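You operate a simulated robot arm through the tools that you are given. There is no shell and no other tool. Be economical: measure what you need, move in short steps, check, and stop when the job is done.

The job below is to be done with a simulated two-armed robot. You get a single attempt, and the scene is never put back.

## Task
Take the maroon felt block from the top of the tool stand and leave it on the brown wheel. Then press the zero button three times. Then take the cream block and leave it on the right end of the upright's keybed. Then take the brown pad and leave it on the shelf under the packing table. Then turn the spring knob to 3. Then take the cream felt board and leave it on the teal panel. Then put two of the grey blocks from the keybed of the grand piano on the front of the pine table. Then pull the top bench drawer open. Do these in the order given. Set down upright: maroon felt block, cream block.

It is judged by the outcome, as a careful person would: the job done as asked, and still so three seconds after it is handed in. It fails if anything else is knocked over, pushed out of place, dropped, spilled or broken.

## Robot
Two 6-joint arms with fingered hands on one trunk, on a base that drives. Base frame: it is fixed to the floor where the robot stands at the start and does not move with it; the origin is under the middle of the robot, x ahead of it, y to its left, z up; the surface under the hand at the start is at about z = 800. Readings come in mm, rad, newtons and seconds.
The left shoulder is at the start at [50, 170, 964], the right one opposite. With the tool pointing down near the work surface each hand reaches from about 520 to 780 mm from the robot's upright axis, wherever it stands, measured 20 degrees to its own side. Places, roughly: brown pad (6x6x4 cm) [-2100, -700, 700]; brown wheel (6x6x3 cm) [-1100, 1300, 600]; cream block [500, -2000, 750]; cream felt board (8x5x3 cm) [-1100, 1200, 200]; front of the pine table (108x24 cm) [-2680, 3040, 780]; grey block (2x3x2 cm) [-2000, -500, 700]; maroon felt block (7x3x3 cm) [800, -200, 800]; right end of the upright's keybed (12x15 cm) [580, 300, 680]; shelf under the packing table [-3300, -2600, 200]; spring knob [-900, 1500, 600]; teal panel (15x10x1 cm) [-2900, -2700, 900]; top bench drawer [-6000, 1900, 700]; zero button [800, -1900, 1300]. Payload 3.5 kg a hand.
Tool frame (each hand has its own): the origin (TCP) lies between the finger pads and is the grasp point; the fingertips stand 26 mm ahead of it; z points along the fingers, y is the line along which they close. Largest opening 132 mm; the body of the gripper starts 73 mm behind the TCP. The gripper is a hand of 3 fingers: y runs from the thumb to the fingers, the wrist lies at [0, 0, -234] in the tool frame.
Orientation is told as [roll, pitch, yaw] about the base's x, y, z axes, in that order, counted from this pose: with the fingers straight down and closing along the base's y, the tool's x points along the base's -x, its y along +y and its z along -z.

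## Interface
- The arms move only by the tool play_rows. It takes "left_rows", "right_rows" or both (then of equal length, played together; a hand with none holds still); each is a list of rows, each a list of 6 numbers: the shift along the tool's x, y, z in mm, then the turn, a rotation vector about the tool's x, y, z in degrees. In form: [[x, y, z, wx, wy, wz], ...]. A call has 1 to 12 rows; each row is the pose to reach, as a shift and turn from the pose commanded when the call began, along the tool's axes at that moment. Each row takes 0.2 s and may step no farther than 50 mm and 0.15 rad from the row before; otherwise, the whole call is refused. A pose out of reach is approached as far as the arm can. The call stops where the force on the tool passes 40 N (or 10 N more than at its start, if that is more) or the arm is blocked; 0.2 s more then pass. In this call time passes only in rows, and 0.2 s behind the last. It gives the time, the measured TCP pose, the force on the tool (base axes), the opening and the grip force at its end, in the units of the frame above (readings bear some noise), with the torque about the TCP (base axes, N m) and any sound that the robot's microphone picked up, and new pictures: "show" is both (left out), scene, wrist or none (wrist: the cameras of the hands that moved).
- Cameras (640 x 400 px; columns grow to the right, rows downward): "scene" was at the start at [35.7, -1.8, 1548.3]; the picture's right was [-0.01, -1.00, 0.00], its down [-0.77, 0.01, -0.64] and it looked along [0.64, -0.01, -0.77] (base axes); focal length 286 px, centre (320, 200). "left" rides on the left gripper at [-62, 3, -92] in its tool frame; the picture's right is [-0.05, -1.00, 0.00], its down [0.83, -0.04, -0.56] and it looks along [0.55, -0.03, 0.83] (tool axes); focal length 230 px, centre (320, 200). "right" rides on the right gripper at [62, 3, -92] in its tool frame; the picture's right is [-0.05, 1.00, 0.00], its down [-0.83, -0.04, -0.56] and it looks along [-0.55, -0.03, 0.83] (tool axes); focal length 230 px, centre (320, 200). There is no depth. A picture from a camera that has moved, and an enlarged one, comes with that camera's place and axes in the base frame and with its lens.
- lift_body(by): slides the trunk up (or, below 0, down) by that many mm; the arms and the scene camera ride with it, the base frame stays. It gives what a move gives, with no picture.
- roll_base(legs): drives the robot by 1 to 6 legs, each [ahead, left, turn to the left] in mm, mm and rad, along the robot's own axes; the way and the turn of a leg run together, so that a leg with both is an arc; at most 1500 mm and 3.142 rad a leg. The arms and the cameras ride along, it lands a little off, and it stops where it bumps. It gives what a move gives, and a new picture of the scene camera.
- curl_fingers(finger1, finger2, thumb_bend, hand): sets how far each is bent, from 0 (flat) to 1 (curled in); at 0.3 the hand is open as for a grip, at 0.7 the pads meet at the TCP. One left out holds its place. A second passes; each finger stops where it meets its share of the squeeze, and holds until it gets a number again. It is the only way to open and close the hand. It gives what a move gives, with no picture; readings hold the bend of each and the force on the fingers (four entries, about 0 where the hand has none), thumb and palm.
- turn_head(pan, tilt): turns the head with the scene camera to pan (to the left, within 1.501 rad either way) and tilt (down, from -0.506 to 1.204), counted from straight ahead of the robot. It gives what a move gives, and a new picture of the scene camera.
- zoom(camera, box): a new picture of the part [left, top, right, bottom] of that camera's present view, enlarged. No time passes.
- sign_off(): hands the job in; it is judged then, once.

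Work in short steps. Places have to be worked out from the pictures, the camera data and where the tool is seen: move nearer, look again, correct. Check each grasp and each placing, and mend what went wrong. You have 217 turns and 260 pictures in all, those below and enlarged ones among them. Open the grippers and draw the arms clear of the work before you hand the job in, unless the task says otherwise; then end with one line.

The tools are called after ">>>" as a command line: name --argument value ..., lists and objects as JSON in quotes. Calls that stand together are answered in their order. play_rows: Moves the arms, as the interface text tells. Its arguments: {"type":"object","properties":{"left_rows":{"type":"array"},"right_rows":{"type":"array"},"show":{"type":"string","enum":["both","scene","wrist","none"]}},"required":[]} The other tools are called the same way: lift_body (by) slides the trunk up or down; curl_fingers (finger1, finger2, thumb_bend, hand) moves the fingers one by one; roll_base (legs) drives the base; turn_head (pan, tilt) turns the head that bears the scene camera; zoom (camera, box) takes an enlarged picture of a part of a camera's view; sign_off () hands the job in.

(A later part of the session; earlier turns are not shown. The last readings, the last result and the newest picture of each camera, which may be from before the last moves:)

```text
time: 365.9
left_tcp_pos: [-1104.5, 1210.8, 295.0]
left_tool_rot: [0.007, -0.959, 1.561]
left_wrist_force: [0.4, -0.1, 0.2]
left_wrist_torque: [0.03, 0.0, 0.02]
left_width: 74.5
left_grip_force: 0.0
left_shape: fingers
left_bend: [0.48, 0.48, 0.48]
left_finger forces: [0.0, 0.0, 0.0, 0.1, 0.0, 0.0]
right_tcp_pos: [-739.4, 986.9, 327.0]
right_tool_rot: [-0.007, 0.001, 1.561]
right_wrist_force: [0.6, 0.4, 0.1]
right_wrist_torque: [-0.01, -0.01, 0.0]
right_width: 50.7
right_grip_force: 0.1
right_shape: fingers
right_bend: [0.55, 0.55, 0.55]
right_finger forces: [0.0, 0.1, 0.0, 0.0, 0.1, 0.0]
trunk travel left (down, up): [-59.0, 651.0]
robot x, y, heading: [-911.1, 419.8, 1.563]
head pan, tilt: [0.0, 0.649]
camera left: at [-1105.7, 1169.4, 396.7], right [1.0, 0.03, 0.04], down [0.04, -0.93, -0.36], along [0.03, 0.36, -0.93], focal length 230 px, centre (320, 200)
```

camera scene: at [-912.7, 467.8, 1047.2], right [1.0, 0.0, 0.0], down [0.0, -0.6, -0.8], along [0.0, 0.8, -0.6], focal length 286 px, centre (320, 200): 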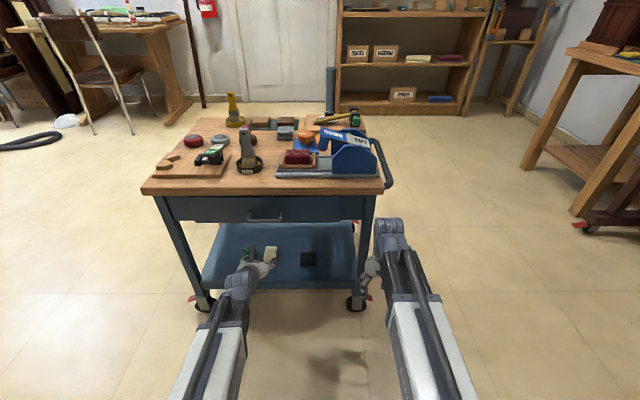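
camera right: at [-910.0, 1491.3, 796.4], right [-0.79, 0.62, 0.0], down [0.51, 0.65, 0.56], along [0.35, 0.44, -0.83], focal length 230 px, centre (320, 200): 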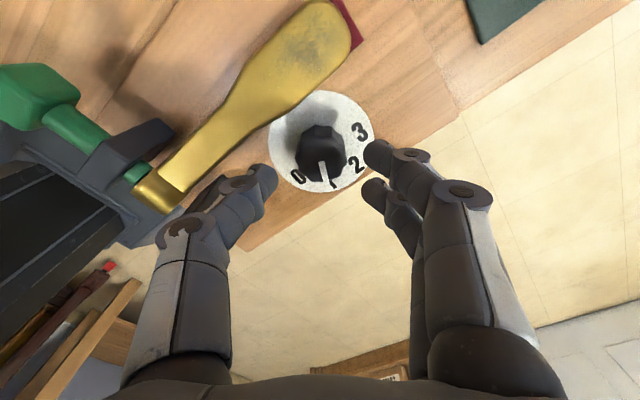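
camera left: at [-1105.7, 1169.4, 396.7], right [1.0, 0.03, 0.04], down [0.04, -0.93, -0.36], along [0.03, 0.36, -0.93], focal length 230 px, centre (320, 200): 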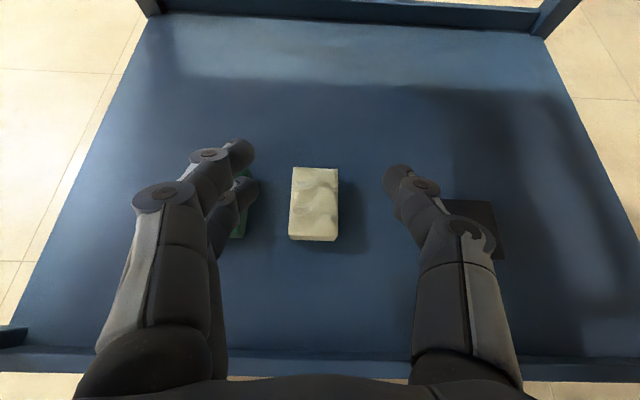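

The board's top is actually near z≈190 and its centre near y≈1248. I narrow the opening to ~60 mm to clear the green board, move forward 35 mm and descend part-way.

>>> curl_fingers --hand "left" --finger1 0.51 --finger2 0.51 --thumb_bend 0.51

>>> play_rows --left_rows '[[-20, 0, 29, 0, 0, 0], [5, 0, 46, 0, 0, 0], [25, 0, 60, 0, 0, 0]]' --show "wrist"

```text
time: 366.9
left_tcp_pos: [-1104.6, 1209.0, 294.3]
left_tool_rot: [0.008, -0.96, 1.562]
left_wrist_force: [-0.2, 1.4, -0.4]
left_wrist_torque: [-0.01, -0.01, -0.02]
left_width: 65.0
left_grip_force: 0.2
left_shape: fingers
left_bend: [0.51, 0.51, 0.51]
left_finger forces: [0.0, 0.1, 0.1, 0.1, 0.0, 0.1]
right_tcp_pos: [-740.2, 986.9, 326.7]
right_tool_rot: [-0.007, 0.001, 1.56]
right_wrist_force: [0.0, 0.6, -0.2]
right_wrist_torque: [0.0, 0.02, -0.01]
right_width: 50.6
right_grip_force: 0.0
right_shape: fingers
right_bend: [0.55, 0.55, 0.55]
right_finger forces: [0.0, 0.1, 0.0, 0.0, 0.0, 0.1]
trunk travel left (down, up): [-59.0, 651.0]
robot x, y, heading: [-911.0, 419.4, 1.567]
head pan, tilt: [0.0, 0.649]
```

```text
time: 367.8
left_tcp_pos: [-1106.9, 1243.9, 237.5]
left_tool_rot: [0.008, -0.96, 1.56]
left_wrist_force: [0.5, -0.3, 0.1]
left_wrist_torque: [-0.01, 0.01, 0.0]
left_width: 65.0
left_grip_force: 0.0
left_shape: fingers
left_bend: [0.51, 0.51, 0.51]
left_finger forces: [0.1, 0.0, 0.0, 0.0, 0.1, 0.0]
right_tcp_pos: [-738.3, 987.0, 327.8]
right_tool_rot: [-0.007, 0.003, 1.56]
right_wrist_force: [0.6, 0.3, -0.1]
right_wrist_torque: [0.0, 0.02, -0.05]
right_width: 50.6
right_grip_force: 0.0
right_shape: fingers
right_bend: [0.55, 0.55, 0.55]
right_finger forces: [0.1, 0.1, 0.1, 0.0, 0.0, 0.0]
trunk travel left (down, up): [-59.0, 651.0]
robot x, y, heading: [-913.1, 424.2, 1.565]
head pan, tilt: [0.0, 0.649]
camera left: at [-1108.1, 1204.2, 339.3], right [1.0, 0.03, 0.04], down [0.04, -0.93, -0.36], along [0.03, 0.36, -0.93], focal length 230 px, centre (320, 200)
```

left: 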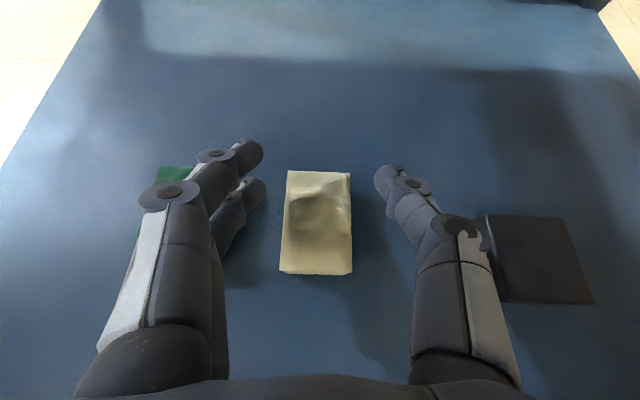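

Board top ≈181, width ≈47, centre y≈1254. I lower 48 mm more, then close on it.

>>> play_rows --left_rows '[[18, -1, 17, 0, 0, 0], [36, -2, 32, 0, 0, 0]]' --show "wrist"

>>> curl_fingers --hand "left" --finger1 0.65 --finger2 0.65 --thumb_bend 0.65

```text
time: 368.4
left_tcp_pos: [-1106.5, 1255.1, 200.7]
left_tool_rot: [0.017, -0.977, 1.553]
left_wrist_force: [0.4, -4.3, 36.2]
left_wrist_torque: [0.53, 1.55, 0.18]
left_width: 65.0
left_grip_force: 18.4
left_shape: fingers
left_bend: [0.51, 0.56, 0.51]
left_finger forces: [0.1, 36.6, 0.0, 0.0, 0.0, 0.1]
right_tcp_pos: [-737.8, 986.4, 329.9]
right_tool_rot: [-0.004, 0.001, 1.561]
right_wrist_force: [-0.6, 0.0, 0.5]
right_wrist_torque: [0.03, 0.01, 0.04]
right_width: 50.5
right_grip_force: 0.1
right_shape: fingers
right_bend: [0.55, 0.55, 0.55]
right_finger forces: [0.1, 0.0, 0.0, 0.1, 0.0, 0.0]
trunk travel left (down, up): [-59.0, 651.0]
robot x, y, heading: [-910.1, 420.4, 1.566]
head pan, tilt: [0.0, 0.649]
camera left: at [-1107.1, 1213.1, 301.9], right [1.0, 0.03, 0.03], down [0.04, -0.93, -0.38], along [0.02, 0.38, -0.93], focal length 230 px, centre (320, 200)
```

left: 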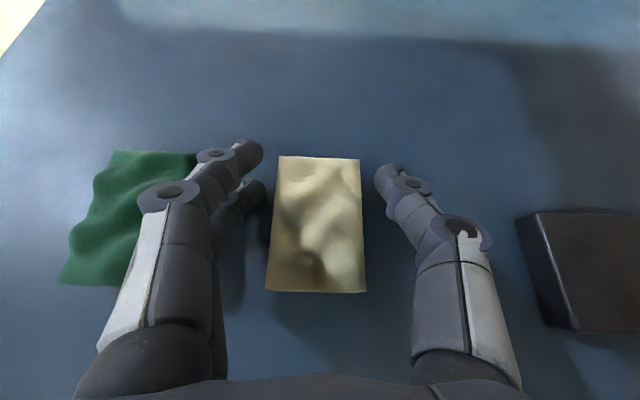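

```text
time: 369.4
left_tcp_pos: [-1107.2, 1255.4, 200.1]
left_tool_rot: [0.012, -0.979, 1.558]
left_wrist_force: [-7.2, 0.1, 42.6]
left_wrist_torque: [0.77, 1.94, 0.09]
left_width: 43.5
left_grip_force: 27.8
left_shape: fingers
left_bend: [0.57, 0.59, 0.62]
left_finger forces: [8.3, 40.2, 0.0, 0.1, 6.9, 0.0]
right_tcp_pos: [-738.4, 985.8, 328.5]
right_tool_rot: [-0.004, -0.002, 1.56]
right_wrist_force: [-0.9, 0.4, -0.7]
right_wrist_torque: [0.01, -0.03, -0.01]
right_width: 50.6
right_grip_force: 0.0
right_shape: fingers
right_bend: [0.55, 0.55, 0.55]
right_finger forces: [0.1, 0.1, 0.1, 0.0, 0.1, 0.0]
trunk travel left (down, up): [-59.0, 651.0]
robot x, y, heading: [-913.4, 419.2, 1.567]
head pan, tilt: [0.0, 0.649]
```

The lower finger met the shelf but the board is between the fingers (43.5 mm). I lift 15 mm and check the grip.

>>> play_rows --left_rows '[[-8, 0, -6, 0, 0, 0], [-16, 0, -11, 0, 0, 0]]' --show "wrist"

```text
time: 369.9
left_tcp_pos: [-1105.2, 1250.9, 206.7]
left_tool_rot: [0.003, -0.954, 1.564]
left_wrist_force: [-1.1, 0.5, -0.2]
left_wrist_torque: [-0.03, -0.02, -0.01]
left_width: 43.3
left_grip_force: 8.5
left_shape: fingers
left_bend: [0.57, 0.61, 0.62]
left_finger forces: [5.0, 3.3, 0.0, 0.1, 9.1, 0.0]
right_tcp_pos: [-738.7, 987.3, 325.8]
right_tool_rot: [-0.008, 0.001, 1.56]
right_wrist_force: [-0.2, 0.7, -0.3]
right_wrist_torque: [-0.02, 0.0, -0.03]
right_width: 50.9
right_grip_force: 0.1
right_shape: fingers
right_bend: [0.55, 0.55, 0.55]
right_finger forces: [0.2, 0.0, 0.0, 0.0, 0.1, 0.1]
trunk travel left (down, up): [-59.0, 651.0]
robot x, y, heading: [-912.3, 422.8, 1.567]
head pan, tilt: [0.0, 0.649]
camera left: at [-1106.1, 1210.9, 309.4], right [1.0, 0.03, 0.04], down [0.04, -0.93, -0.36], along [0.03, 0.36, -0.93], focal length 230 px, centre (320, 200)
```

left: 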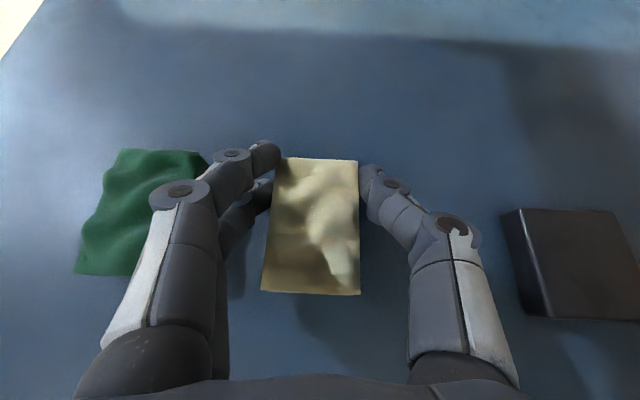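

Grip holds so far. I lift another 45 mm and check again.

>>> play_rows --left_rows '[[-18, 0, -13, 0, 0, 0], [-37, 0, -26, 0, 0, 0]]' --show "wrist"

```text
time: 370.6
left_tcp_pos: [-1106.8, 1252.7, 256.3]
left_tool_rot: [0.008, -0.959, 1.562]
left_wrist_force: [-0.3, -0.5, -0.9]
left_wrist_torque: [0.0, -0.01, -0.01]
left_width: 43.1
left_grip_force: 9.0
left_shape: fingers
left_bend: [0.57, 0.61, 0.62]
left_finger forces: [5.0, 3.4, 0.0, 0.1, 9.1, 0.0]
right_tcp_pos: [-739.1, 985.9, 326.7]
right_tool_rot: [-0.008, 0.002, 1.56]
right_wrist_force: [0.8, 0.6, -0.1]
right_wrist_torque: [0.0, -0.02, 0.01]
right_width: 50.6
right_grip_force: 0.1
right_shape: fingers
right_bend: [0.55, 0.55, 0.55]
right_finger forces: [0.0, 0.1, 0.1, 0.0, 0.1, 0.0]
trunk travel left (down, up): [-59.0, 651.0]
robot x, y, heading: [-908.8, 422.0, 1.568]
head pan, tilt: [0.0, 0.649]
camera left: at [-1107.9, 1212.4, 357.9], right [1.0, 0.03, 0.04], down [0.04, -0.93, -0.36], along [0.03, 0.36, -0.93], focal length 230 px, centre (320, 200)
```

left: 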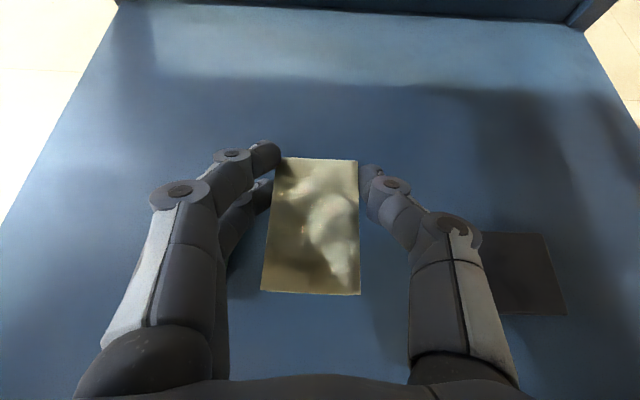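

Board held. I back out of the cart, raise the trunk and arm, then go west and south through the corridor.

>>> roll_base --legs '[[-330, 0, 0]]'

>>> lift_body --by 400

>>> lift_body --by 245

>>> play_rows --left_rows '[[-35, 0, -24, 0, 0, 0], [-70, 0, -49, 0, 0, 0], [-105, 0, -74, 0, 0, 0]]' --show "none"

>>> roll_base --legs '[[0, 640, 0], [-1300, 0, 0]]'

```text
time: 372.8
left_tcp_pos: [-1107.1, 916.6, 256.3]
left_tool_rot: [0.007, -0.96, 1.558]
left_wrist_force: [0.4, -0.5, -0.7]
left_wrist_torque: [0.02, 0.04, 0.0]
left_width: 43.1
left_grip_force: 8.7
left_shape: fingers
left_bend: [0.57, 0.61, 0.62]
left_finger forces: [4.9, 3.4, 0.0, 0.1, 9.0, 0.0]
right_tcp_pos: [-739.9, 648.7, 327.2]
right_tool_rot: [-0.006, 0.002, 1.557]
right_wrist_force: [0.0, -0.6, -0.1]
right_wrist_torque: [0.02, 0.0, -0.03]
right_width: 50.6
right_grip_force: 0.1
right_shape: fingers
right_bend: [0.55, 0.55, 0.55]
right_finger forces: [0.0, 0.1, 0.0, 0.0, 0.0, 0.1]
trunk travel left (down, up): [-59.0, 651.0]
robot x, y, heading: [-912.8, 83.1, 1.566]
head pan, tilt: [0.0, 0.649]
camera scene: at [-914.2, 130.4, 1047.2], right [1.0, -0.01, 0.0], down [0.0, -0.6, -0.8], along [0.0, 0.8, -0.6], focal length 286 px, centre (320, 200)
```

scene: 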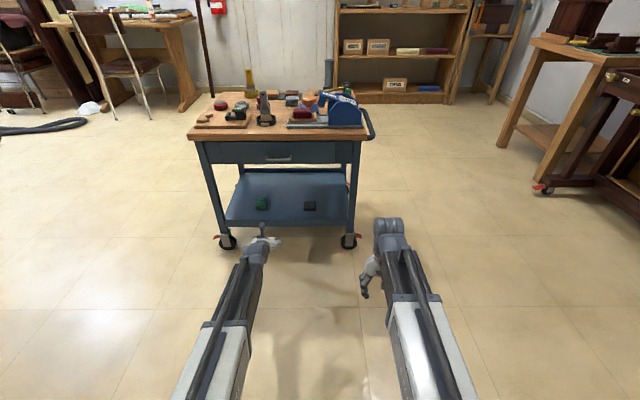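

```text
time: 376.6
left_tcp_pos: [-1106.3, 916.4, 655.3]
left_tool_rot: [0.005, -0.96, 1.557]
left_wrist_force: [-0.3, -0.5, -1.2]
left_wrist_torque: [0.03, 0.01, -0.01]
left_width: 43.1
left_grip_force: 8.9
left_shape: fingers
left_bend: [0.57, 0.61, 0.62]
left_finger forces: [4.9, 3.4, 0.1, 0.0, 9.1, 0.0]
right_tcp_pos: [-739.3, 649.1, 727.3]
right_tool_rot: [-0.005, 0.001, 1.556]
right_wrist_force: [0.7, -0.4, -0.1]
right_wrist_torque: [-0.01, 0.0, 0.04]
right_width: 50.4
right_grip_force: 0.1
right_shape: fingers
right_bend: [0.55, 0.55, 0.55]
right_finger forces: [0.1, 0.1, 0.0, 0.1, 0.1, 0.0]
trunk travel left (down, up): [-459.0, 251.0]
robot x, y, heading: [-911.8, 82.7, 1.564]
head pan, tilt: [0.0, 0.649]
```

```text
time: 379.1
left_tcp_pos: [-1107.0, 916.7, 901.8]
left_tool_rot: [0.007, -0.96, 1.557]
left_wrist_force: [-0.9, -0.4, -0.5]
left_wrist_torque: [0.02, 0.0, -0.03]
left_width: 42.8
left_grip_force: 8.8
left_shape: fingers
left_bend: [0.57, 0.61, 0.62]
left_finger forces: [4.9, 3.5, 0.0, 0.1, 9.1, 0.1]
right_tcp_pos: [-738.2, 650.1, 971.2]
right_tool_rot: [-0.006, 0.002, 1.556]
right_wrist_force: [-0.8, 0.0, -0.5]
right_wrist_torque: [0.03, 0.0, -0.02]
right_width: 50.8
right_grip_force: 0.0
right_shape: fingers
right_bend: [0.55, 0.55, 0.55]
right_finger forces: [0.0, 0.0, 0.0, 0.0, 0.0, 0.0]
trunk travel left (down, up): [-704.0, 6.0]
robot x, y, heading: [-913.5, 87.3, 1.564]
head pan, tilt: [0.0, 0.649]
```

```text
time: 379.9
left_tcp_pos: [-1109.3, 916.7, 1031.6]
left_tool_rot: [0.008, -0.96, 1.558]
left_wrist_force: [-0.4, 0.0, -0.6]
left_wrist_torque: [-0.01, -0.05, 0.02]
left_width: 42.7
left_grip_force: 8.8
left_shape: fingers
left_bend: [0.57, 0.61, 0.62]
left_finger forces: [4.8, 3.5, 0.0, 0.0, 9.1, 0.0]
right_tcp_pos: [-738.9, 648.9, 971.4]
right_tool_rot: [-0.007, 0.001, 1.557]
right_wrist_force: [0.4, 0.7, 0.0]
right_wrist_torque: [0.01, -0.01, -0.01]
right_width: 50.7
right_grip_force: 0.1
right_shape: fingers
right_bend: [0.55, 0.55, 0.55]
right_finger forces: [0.1, 0.1, 0.1, 0.0, 0.1, 0.0]
trunk travel left (down, up): [-704.0, 6.0]
robot x, y, heading: [-915.5, 81.9, 1.564]
head pan, tilt: [0.0, 0.649]
```

```text
time: 389.7
left_tcp_pos: [-1748.1, -392.5, 1031.4]
left_tool_rot: [0.008, -0.96, 1.55]
left_wrist_force: [0.1, 0.0, -0.3]
left_wrist_torque: [-0.01, -0.03, -0.03]
left_width: 43.0
left_grip_force: 8.0
left_shape: fingers
left_bend: [0.57, 0.61, 0.62]
left_finger forces: [4.8, 3.5, 0.0, 0.1, 9.0, 0.1]
right_tcp_pos: [-1380.2, -664.2, 973.4]
right_tool_rot: [-0.007, 0.002, 1.548]
right_wrist_force: [0.0, 0.8, 0.0]
right_wrist_torque: [-0.01, -0.04, -0.03]
right_width: 50.5
right_grip_force: 0.0
right_shape: fingers
right_bend: [0.55, 0.55, 0.55]
right_finger forces: [0.0, 0.1, 0.0, 0.1, 0.1, 0.0]
trunk travel left (down, up): [-704.0, 6.0]
robot x, y, heading: [-1560.9, -1228.9, 1.559]
head pan, tilt: [0.0, 0.649]
camera scene: at [-1560.5, -1181.4, 1692.2], right [1.0, -0.02, 0.0], down [-0.01, -0.6, -0.8], along [0.01, 0.8, -0.6], focal length 286 px, centre (320, 200)
```

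scene: 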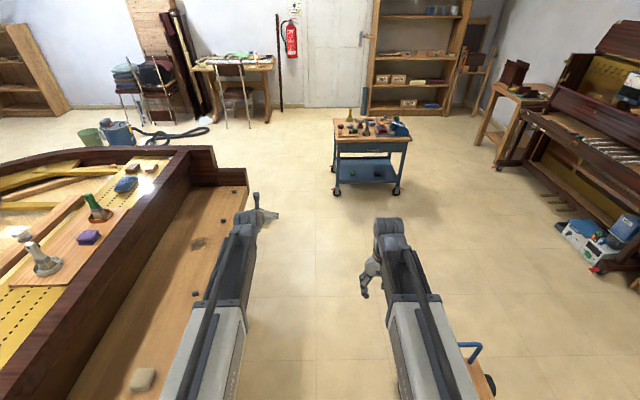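

Through the corridor. I continue back, turn right to face -y, and move west along the packing table.

>>> roll_base --legs '[[-540, 0, 0], [0, 0, -3.13]]'

>>> roll_base --legs '[[0, -1500, 0]]'

>>> turn_head --pan 0.1 --tilt 0.7

```text
time: 400.1
left_tcp_pos: [-1314.0, -2602.6, 1031.3]
left_tool_rot: [0.007, -0.961, -1.51]
left_wrist_force: [-0.5, -0.3, -0.4]
left_wrist_torque: [0.0, 0.03, 0.0]
left_width: 36.5
left_grip_force: 7.7
left_shape: fingers
left_bend: [0.6, 0.6, 0.62]
left_finger forces: [4.6, 3.6, 0.0, 0.0, 6.8, 0.0]
right_tcp_pos: [-1701.7, -2360.7, 972.0]
right_tool_rot: [-0.008, 0.003, -1.512]
right_wrist_force: [-0.3, -0.3, -0.8]
right_wrist_torque: [0.02, 0.04, -0.02]
right_width: 50.5
right_grip_force: 0.0
right_shape: fingers
right_bend: [0.55, 0.55, 0.55]
right_finger forces: [0.0, 0.1, 0.1, 0.1, 0.0, 0.1]
trunk travel left (down, up): [-704.0, 6.0]
robot x, y, heading: [-1569.9, -1786.2, -1.501]
head pan, tilt: [0.0, 0.649]
camera scene: at [-1566.5, -1833.7, 1692.2], right [-1.0, -0.07, 0.0], down [-0.04, 0.6, -0.8], along [0.05, -0.79, -0.6], focal length 286 px, centre (320, 200)
```

scene: 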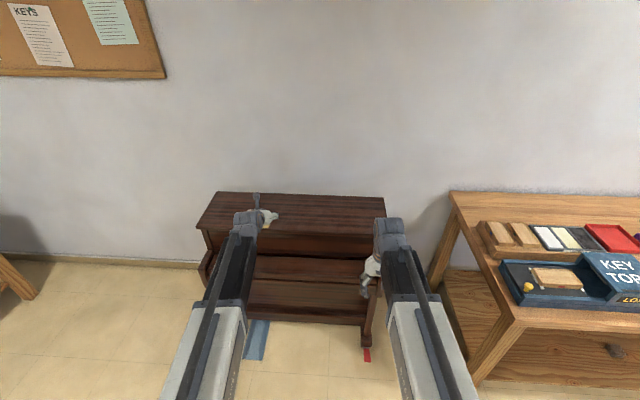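

```text
time: 407.4
left_tcp_pos: [-2808.8, -2688.5, 1031.3]
left_tool_rot: [0.008, -0.96, -1.535]
left_wrist_force: [0.7, 0.3, 0.0]
left_wrist_torque: [0.01, -0.02, -0.02]
left_width: 36.9
left_grip_force: 8.1
left_shape: fingers
left_bend: [0.6, 0.6, 0.62]
left_finger forces: [4.7, 3.6, 0.1, 0.0, 6.7, 0.1]
right_tcp_pos: [-3190.7, -2439.8, 973.0]
right_tool_rot: [-0.007, 0.0, -1.535]
right_wrist_force: [0.4, 0.7, 1.4]
right_wrist_torque: [-0.01, 0.0, -0.01]
right_width: 50.7
right_grip_force: 0.1
right_shape: fingers
right_bend: [0.55, 0.55, 0.55]
right_finger forces: [0.1, 0.0, 0.1, 0.0, 0.0, 0.0]
trunk travel left (down, up): [-704.0, 6.0]
robot x, y, heading: [-3042.2, -1868.7, -1.53]
head pan, tilt: [0.0, 0.649]
camera scene: at [-3042.7, -1914.4, 1692.2], right [-1.0, -0.04, 0.0], down [-0.03, 0.6, -0.8], along [0.03, -0.8, -0.6], focal length 286 px, centre (320, 200)
```

scene: 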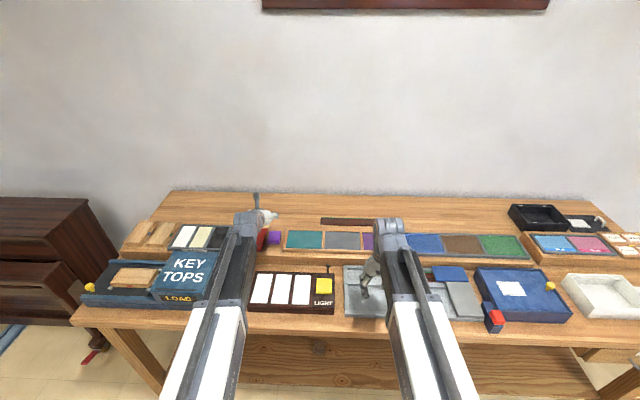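

```text
time: 408.1
left_tcp_pos: [-2808.0, -2688.3, 1031.5]
left_tool_rot: [0.008, -0.959, -1.533]
left_wrist_force: [-0.6, -1.1, 0.0]
left_wrist_torque: [-0.02, -0.01, 0.01]
left_width: 36.8
left_grip_force: 7.8
left_shape: fingers
left_bend: [0.6, 0.6, 0.62]
left_finger forces: [4.6, 3.6, 0.1, 0.0, 6.8, 0.1]
right_tcp_pos: [-3190.2, -2438.7, 971.1]
right_tool_rot: [-0.007, 0.003, -1.537]
right_wrist_force: [-0.3, -0.2, 0.8]
right_wrist_torque: [0.0, 0.0, 0.0]
right_width: 50.8
right_grip_force: 0.1
right_shape: fingers
right_bend: [0.55, 0.55, 0.55]
right_finger forces: [0.0, 0.1, 0.1, 0.1, 0.1, 0.0]
trunk travel left (down, up): [-704.0, 6.0]
robot x, y, heading: [-3042.9, -1866.9, -1.526]
head pan, tilt: [0.099, 0.7]
camera scene: at [-3034.2, -1911.8, 1687.9], right [-0.99, -0.14, 0.0], down [-0.09, 0.64, -0.77], along [0.11, -0.76, -0.64], focal length 286 px, centre (320, 200)
```

scene: 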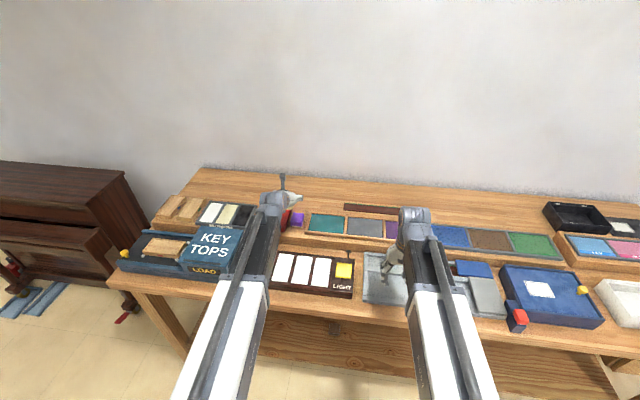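

The grip width changed during the turn (43→37 mm). I check the board with the wrist camera.

>>> play_rows --left_rows '[[0, 0, -1, 0, 0, 0]]' --show "wrist"

```text
time: 408.4
left_tcp_pos: [-2808.4, -2687.5, 1030.9]
left_tool_rot: [0.006, -0.961, -1.535]
left_wrist_force: [-0.7, -0.1, -0.3]
left_wrist_torque: [-0.02, -0.03, 0.01]
left_width: 36.5
left_grip_force: 7.6
left_shape: fingers
left_bend: [0.6, 0.6, 0.62]
left_finger forces: [4.6, 3.7, 0.1, 0.0, 6.8, 0.0]
right_tcp_pos: [-3189.9, -2438.5, 972.2]
right_tool_rot: [-0.006, 0.002, -1.537]
right_wrist_force: [0.8, 0.5, -0.4]
right_wrist_torque: [0.02, -0.02, -0.01]
right_width: 50.5
right_grip_force: 0.0
right_shape: fingers
right_bend: [0.55, 0.55, 0.55]
right_finger forces: [0.2, 0.1, 0.1, 0.0, 0.1, 0.0]
trunk travel left (down, up): [-704.0, 6.0]
robot x, y, heading: [-3041.1, -1864.3, -1.528]
head pan, tilt: [0.099, 0.7]
camera left: at [-2805.3, -2647.8, 1133.5], right [-1.0, -0.07, 0.04], down [-0.08, 0.93, -0.36], along [-0.01, -0.36, -0.93], focal length 230 px, centre (320, 200)
```

left: 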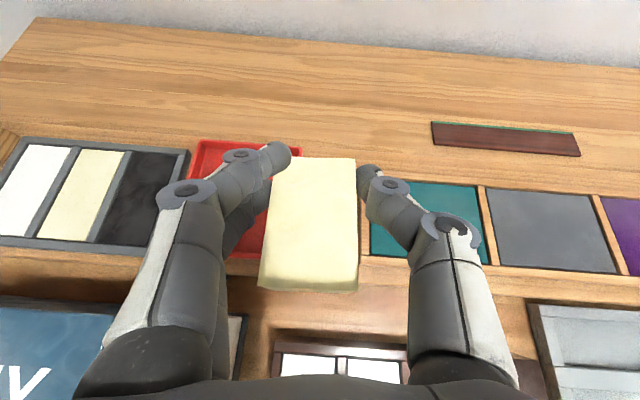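

The board is still held. Triangulating, the teal panel centre is ≈[-2939, -2730, 880]. I straighten the heading and align the hand over it.

>>> roll_base --legs '[[0, 0, -0.043], [30, -96, 0]]'

>>> play_rows --left_rows '[[0, 0, 1, 0, 0, 0]]' --show "wrist"

```text
time: 410.0
left_tcp_pos: [-2938.4, -2727.0, 1031.1]
left_tool_rot: [0.011, -0.958, -1.578]
left_wrist_force: [-0.4, -0.2, -0.3]
left_wrist_torque: [-0.04, -0.02, 0.01]
left_width: 36.8
left_grip_force: 7.2
left_shape: fingers
left_bend: [0.6, 0.6, 0.62]
left_finger forces: [4.6, 3.6, 0.0, 0.0, 6.7, 0.0]
right_tcp_pos: [-3311.7, -2463.4, 971.5]
right_tool_rot: [-0.006, 0.004, -1.577]
right_wrist_force: [0.8, -0.3, -0.3]
right_wrist_torque: [0.01, -0.03, -0.01]
right_width: 51.0
right_grip_force: 0.1
right_shape: fingers
right_bend: [0.55, 0.55, 0.55]
right_finger forces: [0.0, 0.0, 0.0, 0.0, 0.0, 0.0]
trunk travel left (down, up): [-704.0, 6.0]
robot x, y, heading: [-3142.7, -1897.3, -1.566]
head pan, tilt: [0.099, 0.7]
camera scene: at [-3133.2, -1943.2, 1687.9], right [-0.99, -0.1, 0.0], down [-0.06, 0.64, -0.76], along [0.08, -0.76, -0.64], focal length 286 px, centre (320, 200)
```

scene: 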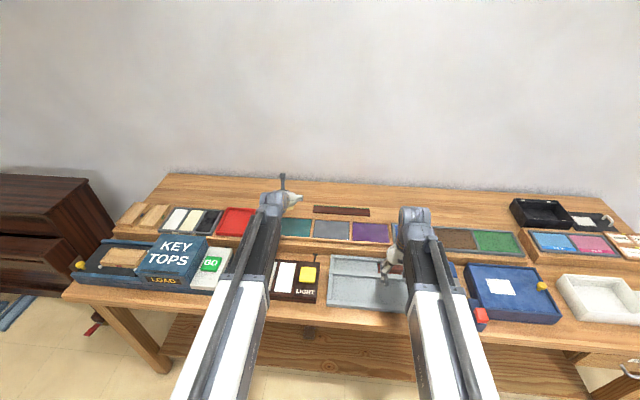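

```text
time: 410.4
left_tcp_pos: [-2937.2, -2729.0, 1032.0]
left_tool_rot: [0.009, -0.961, -1.576]
left_wrist_force: [0.3, -0.4, 0.6]
left_wrist_torque: [0.0, 0.0, -0.02]
left_width: 36.9
left_grip_force: 7.9
left_shape: fingers
left_bend: [0.6, 0.6, 0.62]
left_finger forces: [4.5, 3.6, 0.0, 0.0, 6.8, 0.0]
right_tcp_pos: [-3310.8, -2462.5, 971.9]
right_tool_rot: [-0.006, 0.0, -1.577]
right_wrist_force: [-0.2, 0.4, -0.8]
right_wrist_torque: [0.03, -0.02, -0.03]
right_width: 50.8
right_grip_force: 0.0
right_shape: fingers
right_bend: [0.55, 0.55, 0.55]
right_finger forces: [0.0, 0.0, 0.1, 0.1, 0.0, 0.0]
trunk travel left (down, up): [-704.0, 6.0]
robot x, y, heading: [-3140.1, -1900.4, -1.571]
head pan, tilt: [0.099, 0.7]
camera left: at [-2934.0, -2688.8, 1133.9], right [-1.0, -0.03, 0.04], down [-0.04, 0.93, -0.36], along [-0.02, -0.36, -0.93], focal length 230 px, centre (320, 200)
```

left: 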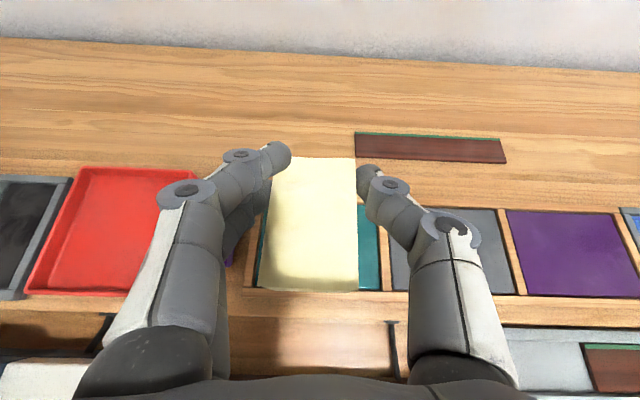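

The panel lies right below; I shift the board ~10 mm left/forward and descend 80 mm.

>>> play_rows --left_rows '[[15, -10, 20, 0, 0, 0], [38, -10, 36, 0, 0, 0], [61, -10, 52.5, 0, 0, 0]]' --show "wrist"

```text
time: 411.2
left_tcp_pos: [-2946.1, -2733.3, 950.6]
left_tool_rot: [0.007, -0.959, -1.576]
left_wrist_force: [-0.3, -0.4, -0.9]
left_wrist_torque: [-0.02, 0.03, -0.01]
left_width: 36.7
left_grip_force: 7.4
left_shape: fingers
left_bend: [0.6, 0.6, 0.62]
left_finger forces: [4.4, 3.6, 0.0, 0.0, 6.7, 0.0]
right_tcp_pos: [-3310.5, -2464.3, 973.9]
right_tool_rot: [-0.007, 0.001, -1.58]
right_wrist_force: [-0.2, -0.6, -0.8]
right_wrist_torque: [-0.02, 0.04, -0.03]
right_width: 50.5
right_grip_force: 0.0
right_shape: fingers
right_bend: [0.55, 0.55, 0.55]
right_finger forces: [0.0, 0.0, 0.0, 0.0, 0.0, 0.0]
trunk travel left (down, up): [-704.0, 6.0]
robot x, y, heading: [-3141.7, -1898.5, -1.57]
head pan, tilt: [0.099, 0.7]
camera left: at [-2941.7, -2693.5, 1053.0], right [-1.0, -0.03, 0.04], down [-0.04, 0.93, -0.36], along [-0.02, -0.36, -0.93], focal length 230 px, centre (320, 200)
```

left: 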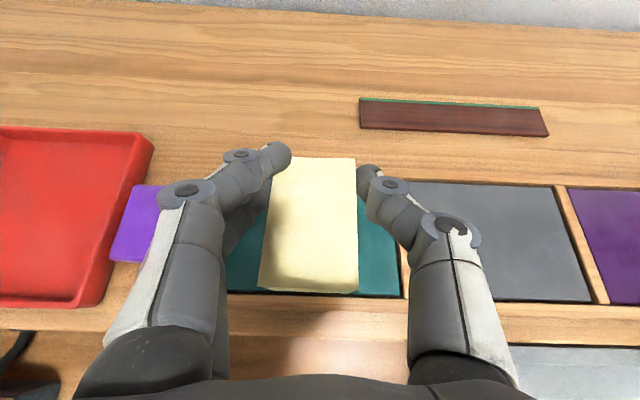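

Good alignment. I nudge forward 8 mm and lower to contact in small steps.

>>> play_rows --left_rows '[[5, 0, 12, 0, 0, 0], [12, 0, 18, 0, 0, 0]]' --show "none"

>>> play_rows --left_rows '[[4.9, 0, 3.4, 0, 0, 0]]' --show "none"

>>> play_rows --left_rows '[[4.9, 0, 3.4, 0, 0, 0]]' --show "wrist"

```text
time: 411.8
left_tcp_pos: [-2947.2, -2742.5, 928.2]
left_tool_rot: [0.006, -0.96, -1.574]
left_wrist_force: [-0.3, 0.0, -0.7]
left_wrist_torque: [-0.03, -0.01, -0.01]
left_width: 36.7
left_grip_force: 7.5
left_shape: fingers
left_bend: [0.6, 0.6, 0.62]
left_finger forces: [4.6, 3.5, 0.1, 0.0, 6.8, 0.1]
right_tcp_pos: [-3309.6, -2464.0, 971.4]
right_tool_rot: [-0.007, 0.002, -1.579]
right_wrist_force: [0.8, -0.9, -0.2]
right_wrist_torque: [0.0, -0.01, -0.01]
right_width: 50.6
right_grip_force: 0.1
right_shape: fingers
right_bend: [0.55, 0.55, 0.55]
right_finger forces: [0.1, 0.0, 0.0, 0.0, 0.0, 0.0]
trunk travel left (down, up): [-704.0, 6.0]
robot x, y, heading: [-3135.4, -1899.1, -1.568]
head pan, tilt: [0.099, 0.7]
```

```text
time: 412.2
left_tcp_pos: [-2947.5, -2741.3, 923.0]
left_tool_rot: [0.006, -0.958, -1.576]
left_wrist_force: [0.1, -0.1, -0.1]
left_wrist_torque: [0.01, -0.01, 0.02]
left_width: 36.6
left_grip_force: 8.2
left_shape: fingers
left_bend: [0.6, 0.6, 0.62]
left_finger forces: [4.5, 3.6, 0.0, 0.0, 6.8, 0.0]
right_tcp_pos: [-3310.2, -2464.3, 972.6]
right_tool_rot: [-0.006, 0.002, -1.577]
right_wrist_force: [-1.0, 0.1, 0.5]
right_wrist_torque: [-0.02, 0.02, 0.0]
right_width: 50.5
right_grip_force: 0.1
right_shape: fingers
right_bend: [0.55, 0.55, 0.55]
right_finger forces: [0.1, 0.0, 0.0, 0.0, 0.0, 0.1]
trunk travel left (down, up): [-704.0, 6.0]
robot x, y, heading: [-3137.9, -1898.1, -1.576]
head pan, tilt: [0.099, 0.7]
```

```text
time: 412.6
left_tcp_pos: [-2946.8, -2742.1, 916.7]
left_tool_rot: [0.007, -0.959, -1.575]
left_wrist_force: [-0.2, 0.0, 0.0]
left_wrist_torque: [-0.02, -0.01, -0.02]
left_width: 36.7
left_grip_force: 7.3
left_shape: fingers
left_bend: [0.6, 0.6, 0.62]
left_finger forces: [4.4, 3.6, 0.0, 0.0, 6.7, 0.0]
right_tcp_pos: [-3309.9, -2463.4, 972.7]
right_tool_rot: [-0.007, 0.003, -1.576]
right_wrist_force: [1.2, 0.0, -0.6]
right_wrist_torque: [0.0, -0.01, 0.03]
right_width: 50.7
right_grip_force: 0.1
right_shape: fingers
right_bend: [0.55, 0.55, 0.55]
right_finger forces: [0.0, 0.1, 0.1, 0.1, 0.0, 0.0]
trunk travel left (down, up): [-704.0, 6.0]
robot x, y, heading: [-3140.9, -1896.0, -1.572]
head pan, tilt: [0.099, 0.7]
camera left: at [-2942.6, -2702.9, 1019.4], right [-1.0, -0.03, 0.04], down [-0.04, 0.93, -0.36], along [-0.02, -0.36, -0.93], focal length 230 px, centre (320, 200)
```

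left: 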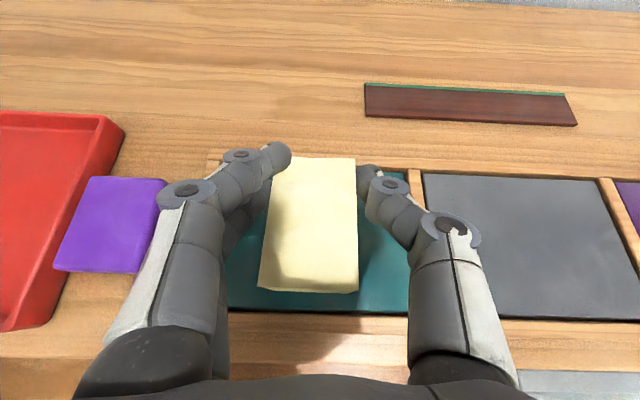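

>>> play_rows --left_rows '[[6.5, 0, 4.6, 0, 0, 0]]' --show "none"

>>> play_rows --left_rows '[[4.9, 0, 3.4, 0, 0, 0]]' --show "none"

>>> play_rows --left_rows '[[4.9, 0, 3.4, 0, 0, 0]]' --show "none"

```text
time: 413.0
left_tcp_pos: [-2946.7, -2744.3, 910.6]
left_tool_rot: [0.007, -0.96, -1.575]
left_wrist_force: [0.3, 0.6, 0.6]
left_wrist_torque: [-0.01, 0.01, 0.0]
left_width: 36.7
left_grip_force: 7.4
left_shape: fingers
left_bend: [0.6, 0.6, 0.62]
left_finger forces: [4.5, 3.6, 0.1, 0.0, 6.8, 0.1]
right_tcp_pos: [-3309.6, -2463.1, 972.9]
right_tool_rot: [-0.008, 0.002, -1.579]
right_wrist_force: [0.3, 0.1, 0.1]
right_wrist_torque: [-0.01, 0.04, 0.02]
right_width: 50.7
right_grip_force: 0.0
right_shape: fingers
right_bend: [0.55, 0.55, 0.55]
right_finger forces: [0.0, 0.1, 0.1, 0.0, 0.0, 0.0]
trunk travel left (down, up): [-704.0, 6.0]
robot x, y, heading: [-3137.6, -1895.5, -1.571]
head pan, tilt: [0.099, 0.7]
```

```text
time: 413.4
left_tcp_pos: [-2947.4, -2743.7, 905.0]
left_tool_rot: [0.006, -0.959, -1.576]
left_wrist_force: [-0.4, -0.2, -0.1]
left_wrist_torque: [-0.05, 0.01, 0.01]
left_width: 36.5
left_grip_force: 7.8
left_shape: fingers
left_bend: [0.6, 0.6, 0.62]
left_finger forces: [4.6, 3.6, 0.0, 0.0, 6.8, 0.0]
right_tcp_pos: [-3310.0, -2462.9, 971.5]
right_tool_rot: [-0.007, 0.003, -1.578]
right_wrist_force: [-0.6, 0.0, 0.2]
right_wrist_torque: [0.0, -0.02, 0.03]
right_width: 50.8
right_grip_force: 0.1
right_shape: fingers
right_bend: [0.55, 0.55, 0.55]
right_finger forces: [0.1, 0.1, 0.0, 0.1, 0.0, 0.0]
trunk travel left (down, up): [-704.0, 6.0]
robot x, y, heading: [-3138.1, -1899.0, -1.567]
head pan, tilt: [0.099, 0.7]
```

```text
time: 413.8
left_tcp_pos: [-2947.6, -2743.6, 899.5]
left_tool_rot: [0.006, -0.958, -1.576]
left_wrist_force: [-0.1, -0.5, 0.1]
left_wrist_torque: [-0.01, -0.01, 0.0]
left_width: 36.7
left_grip_force: 6.7
left_shape: fingers
left_bend: [0.6, 0.6, 0.62]
left_finger forces: [4.5, 3.6, 0.0, 0.0, 6.9, 0.0]
right_tcp_pos: [-3310.7, -2462.4, 971.7]
right_tool_rot: [-0.007, 0.003, -1.579]
right_wrist_force: [-1.1, -0.2, 0.0]
right_wrist_torque: [-0.01, -0.02, -0.01]
right_width: 50.3
right_grip_force: 0.0
right_shape: fingers
right_bend: [0.55, 0.55, 0.55]
right_finger forces: [0.1, 0.0, 0.1, 0.0, 0.0, 0.0]
trunk travel left (down, up): [-704.0, 6.0]
robot x, y, heading: [-3137.4, -1898.3, -1.571]
head pan, tilt: [0.099, 0.7]
```

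>>> play_rows --left_rows '[[5, 0, 3.4, 0, 0, 0]]' --show "none"

>>> play_rows --left_rows '[[5, 0, 3.4, 0, 0, 0]]' --show "wrist"

```text
time: 414.2
left_tcp_pos: [-2947.3, -2744.7, 897.1]
left_tool_rot: [0.009, -0.968, -1.576]
left_wrist_force: [-0.6, 1.7, 14.1]
left_wrist_torque: [-0.36, -0.35, -0.02]
left_width: 36.3
left_grip_force: 14.4
left_shape: fingers
left_bend: [0.62, 0.61, 0.62]
left_finger forces: [17.0, 3.4, 0.1, 0.1, 8.9, 0.0]
right_tcp_pos: [-3310.2, -2461.5, 971.9]
right_tool_rot: [-0.007, 0.003, -1.577]
right_wrist_force: [-0.7, -0.2, -0.4]
right_wrist_torque: [-0.02, 0.01, -0.01]
right_width: 50.5
right_grip_force: 0.0
right_shape: fingers
right_bend: [0.55, 0.55, 0.55]
right_finger forces: [0.1, 0.0, 0.0, 0.0, 0.1, 0.0]
trunk travel left (down, up): [-704.0, 6.0]
robot x, y, heading: [-3137.0, -1899.2, -1.572]
head pan, tilt: [0.099, 0.7]
```

```text
time: 414.6
left_tcp_pos: [-2948.2, -2745.1, 895.7]
left_tool_rot: [0.013, -0.976, -1.581]
left_wrist_force: [0.1, 2.1, 37.8]
left_wrist_torque: [-0.87, -0.94, -0.06]
left_width: 36.9
left_grip_force: 27.8
left_shape: fingers
left_bend: [0.65, 0.62, 0.62]
left_finger forces: [42.6, 3.8, 0.1, 0.0, 9.6, 0.0]
right_tcp_pos: [-3310.6, -2460.3, 974.7]
right_tool_rot: [-0.006, -0.002, -1.579]
right_wrist_force: [0.1, 0.2, -1.1]
right_wrist_torque: [-0.02, 0.01, -0.01]
right_width: 50.7
right_grip_force: 0.0
right_shape: fingers
right_bend: [0.55, 0.55, 0.55]
right_finger forces: [0.1, 0.0, 0.1, 0.0, 0.0, 0.1]
trunk travel left (down, up): [-704.0, 6.0]
robot x, y, heading: [-3133.3, -1899.0, -1.572]
head pan, tilt: [0.099, 0.7]
camera left: at [-2943.4, -2703.5, 997.0], right [-1.0, -0.03, 0.04], down [-0.04, 0.93, -0.38], along [-0.02, -0.38, -0.93], focal length 230 px, centre (320, 200)
```

left: 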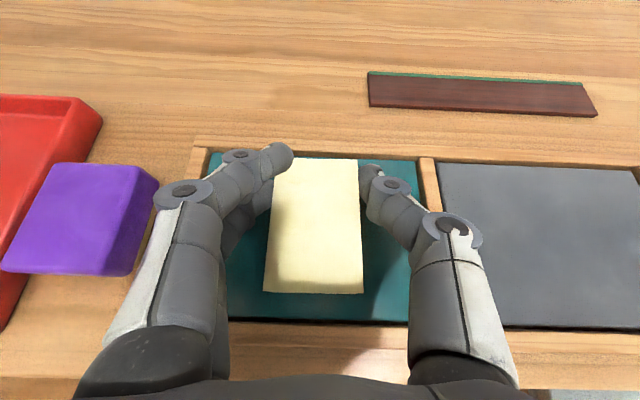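

Contact with the panel. I ease up 4 mm and open the hand, then withdraw.

>>> play_rows --left_rows '[[-3.3, 0, -2.3, 0, 0, 0]]' --show "none"

>>> curl_fingers --hand "left" --finger1 0.5 --finger2 0.5 --thumb_bend 0.5

>>> play_rows --left_rows '[[-33, 0, -23, 0, 0, 0], [-66, 0, -46, 0, 0, 0], [-90, 0, -63, 0, 0, 0]]' --show "wrist"

```text
time: 415.0
left_tcp_pos: [-2947.9, -2743.6, 896.1]
left_tool_rot: [0.012, -0.97, -1.578]
left_wrist_force: [2.5, -2.5, 29.0]
left_wrist_torque: [-0.73, -0.76, -0.08]
left_width: 36.3
left_grip_force: 24.5
left_shape: fingers
left_bend: [0.65, 0.61, 0.62]
left_finger forces: [38.2, 4.3, 0.0, 0.1, 7.7, 0.0]
right_tcp_pos: [-3309.3, -2462.3, 973.5]
right_tool_rot: [-0.008, 0.0, -1.579]
right_wrist_force: [-0.3, 0.5, -0.9]
right_wrist_torque: [-0.02, 0.0, -0.01]
right_width: 50.5
right_grip_force: 0.0
right_shape: fingers
right_bend: [0.55, 0.55, 0.55]
right_finger forces: [0.0, 0.1, 0.1, 0.1, 0.1, 0.0]
trunk travel left (down, up): [-704.0, 6.0]
robot x, y, heading: [-3137.9, -1898.7, -1.571]
head pan, tilt: [0.099, 0.7]
```

```text
time: 416.0
left_tcp_pos: [-2947.9, -2745.5, 894.9]
left_tool_rot: [0.011, -0.967, -1.579]
left_wrist_force: [-1.1, -4.2, 28.0]
left_wrist_torque: [-0.58, -1.08, -0.16]
left_width: 67.1
left_grip_force: 13.8
left_shape: fingers
left_bend: [0.5, 0.54, 0.5]
left_finger forces: [0.0, 27.5, 0.0, 0.1, 0.1, 0.1]
right_tcp_pos: [-3310.6, -2461.4, 973.9]
right_tool_rot: [-0.006, 0.0, -1.578]
right_wrist_force: [-0.1, -0.4, 0.5]
right_wrist_torque: [0.01, 0.02, 0.0]
right_width: 50.4
right_grip_force: 0.1
right_shape: fingers
right_bend: [0.55, 0.55, 0.55]
right_finger forces: [0.0, 0.1, 0.0, 0.0, 0.0, 0.1]
trunk travel left (down, up): [-704.0, 6.0]
robot x, y, heading: [-3138.7, -1895.8, -1.571]
head pan, tilt: [0.099, 0.7]
```

```text
time: 416.8
left_tcp_pos: [-2948.8, -2742.9, 1002.5]
left_tool_rot: [0.007, -0.956, -1.576]
left_wrist_force: [0.0, 0.6, -0.1]
left_wrist_torque: [-0.03, -0.01, 0.0]
left_width: 67.3
left_grip_force: 0.2
left_shape: fingers
left_bend: [0.5, 0.5, 0.5]
left_finger forces: [0.0, 0.0, 0.0, 0.0, 0.0, 0.0]
right_tcp_pos: [-3309.9, -2463.1, 971.5]
right_tool_rot: [-0.007, 0.001, -1.578]
right_wrist_force: [-0.6, -0.3, 0.5]
right_wrist_torque: [-0.01, 0.0, 0.0]
right_width: 50.7
right_grip_force: 0.0
right_shape: fingers
right_bend: [0.55, 0.55, 0.55]
right_finger forces: [0.0, 0.1, 0.0, 0.0, 0.1, 0.1]
trunk travel left (down, up): [-704.0, 6.0]
robot x, y, heading: [-3138.6, -1894.2, -1.569]
head pan, tilt: [0.099, 0.7]
camera left: at [-2943.1, -2703.2, 1104.4], right [-1.0, -0.03, 0.04], down [-0.04, 0.93, -0.36], along [-0.02, -0.36, -0.93], focal length 230 px, centre (320, 200)
```

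left: 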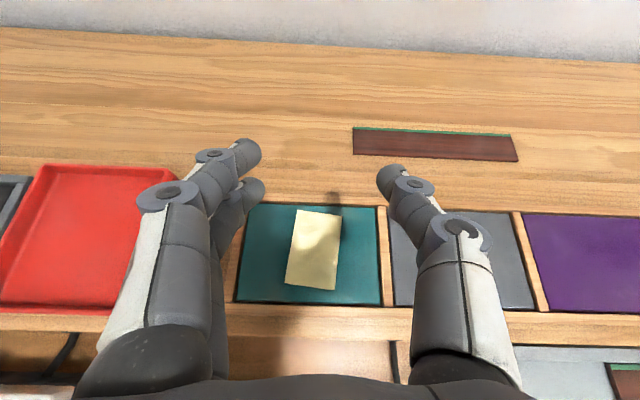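

The cream felt board is flat on the teal panel. I back off, restore the left hand to vertical, and drive back to the grand piano's keybed for the grey blocks.

>>> roll_base --legs '[[-150, 0, 0]]'

>>> play_rows --left_rows '[[9, 0, -13, 0, 7.8, 0], [18, 0, -26, 0, 15.6, 0], [27, 0, -39, 0, 23.4, 0], [36, 0, -52, 0, 31.3, 0], [45, 0, -65, 0, 39.1, 0], [54, 0, -78, 0, 46.9, 0], [63, 0, -90, 0, 54.8, 0]]' --show "none"

>>> roll_base --legs '[[0, 1500, 0], [0, 100, 0], [0, 0, 3.14]]'

```text
time: 418.2
left_tcp_pos: [-2949.7, -2596.5, 1003.5]
left_tool_rot: [0.007, -0.96, -1.579]
left_wrist_force: [0.5, 0.8, 0.5]
left_wrist_torque: [-0.04, 0.01, -0.01]
left_width: 67.2
left_grip_force: 0.1
left_shape: fingers
left_bend: [0.5, 0.5, 0.5]
left_finger forces: [0.0, 0.1, 0.0, 0.1, 0.0, 0.1]
right_tcp_pos: [-3310.0, -2315.4, 972.1]
right_tool_rot: [-0.006, 0.001, -1.58]
right_wrist_force: [-0.3, -0.3, 0.8]
right_wrist_torque: [-0.05, 0.0, -0.01]
right_width: 50.6
right_grip_force: 0.0
right_shape: fingers
right_bend: [0.55, 0.55, 0.55]
right_finger forces: [0.1, 0.1, 0.0, 0.1, 0.0, 0.0]
trunk travel left (down, up): [-704.0, 6.0]
robot x, y, heading: [-3138.8, -1750.6, -1.573]
head pan, tilt: [0.099, 0.7]
camera scene: at [-3131.3, -1793.9, 1687.9], right [-1.0, -0.1, 0.0], down [-0.06, 0.64, -0.77], along [0.07, -0.76, -0.64], focal length 286 px, centre (320, 200)
```

scene: 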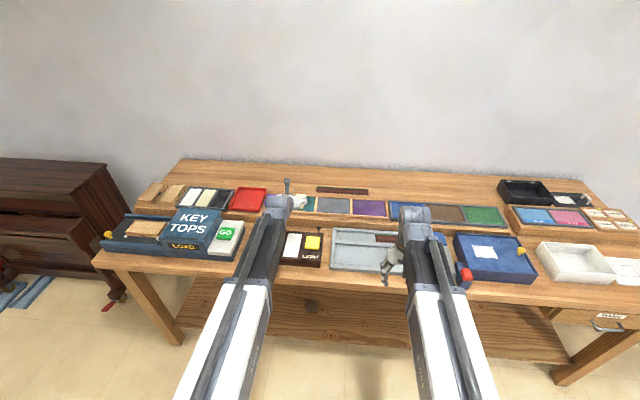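

```text
time: 419.8
left_tcp_pos: [-2949.8, -2486.2, 1003.5]
left_tool_rot: [0.006, 0.001, -1.572]
left_wrist_force: [-0.1, 0.9, -0.2]
left_wrist_torque: [0.01, -0.02, 0.01]
left_width: 67.2
left_grip_force: 0.0
left_shape: fingers
left_bend: [0.5, 0.5, 0.5]
left_finger forces: [0.0, 0.1, 0.0, 0.0, 0.0, 0.0]
right_tcp_pos: [-3310.6, -2316.1, 972.2]
right_tool_rot: [-0.007, 0.002, -1.579]
right_wrist_force: [-0.1, -0.3, -0.2]
right_wrist_torque: [0.01, 0.0, 0.01]
right_width: 50.5
right_grip_force: 0.2
right_shape: fingers
right_bend: [0.55, 0.55, 0.55]
right_finger forces: [0.0, 0.1, 0.1, 0.1, 0.1, 0.0]
trunk travel left (down, up): [-704.0, 6.0]
robot x, y, heading: [-3139.3, -1745.8, -1.574]
head pan, tilt: [0.099, 0.7]
```

```text
time: 435.6
left_tcp_pos: [-1651.5, -1052.0, 1003.0]
left_tool_rot: [0.003, -0.004, 1.539]
left_wrist_force: [0.1, 0.4, 0.4]
left_wrist_torque: [0.01, -0.03, 0.01]
left_width: 67.4
left_grip_force: 0.0
left_shape: fingers
left_bend: [0.5, 0.5, 0.5]
left_finger forces: [0.0, 0.0, 0.0, 0.0, 0.1, 0.0]
right_tcp_pos: [-1296.5, -1232.4, 972.5]
right_tool_rot: [-0.008, 0.001, 1.53]
right_wrist_force: [0.1, -0.3, -0.5]
right_wrist_torque: [-0.02, 0.0, -0.03]
right_width: 50.8
right_grip_force: 0.1
right_shape: fingers
right_bend: [0.55, 0.55, 0.55]
right_finger forces: [0.0, 0.0, 0.0, 0.0, 0.0, 0.0]
trunk travel left (down, up): [-704.0, 6.0]
robot x, y, heading: [-1484.4, -1792.8, 1.543]
head pan, tilt: [0.099, 0.7]
camera scene: at [-1493.0, -1749.3, 1687.9], right [1.0, 0.07, 0.0], down [0.04, -0.64, -0.76], along [-0.05, 0.76, -0.64], focal length 286 px, centre (320, 200)
```

scene: 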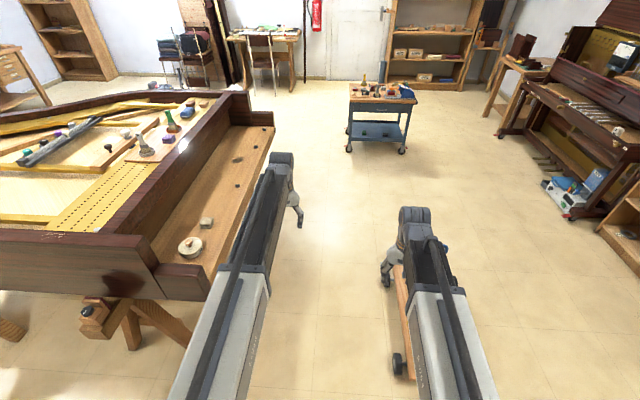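

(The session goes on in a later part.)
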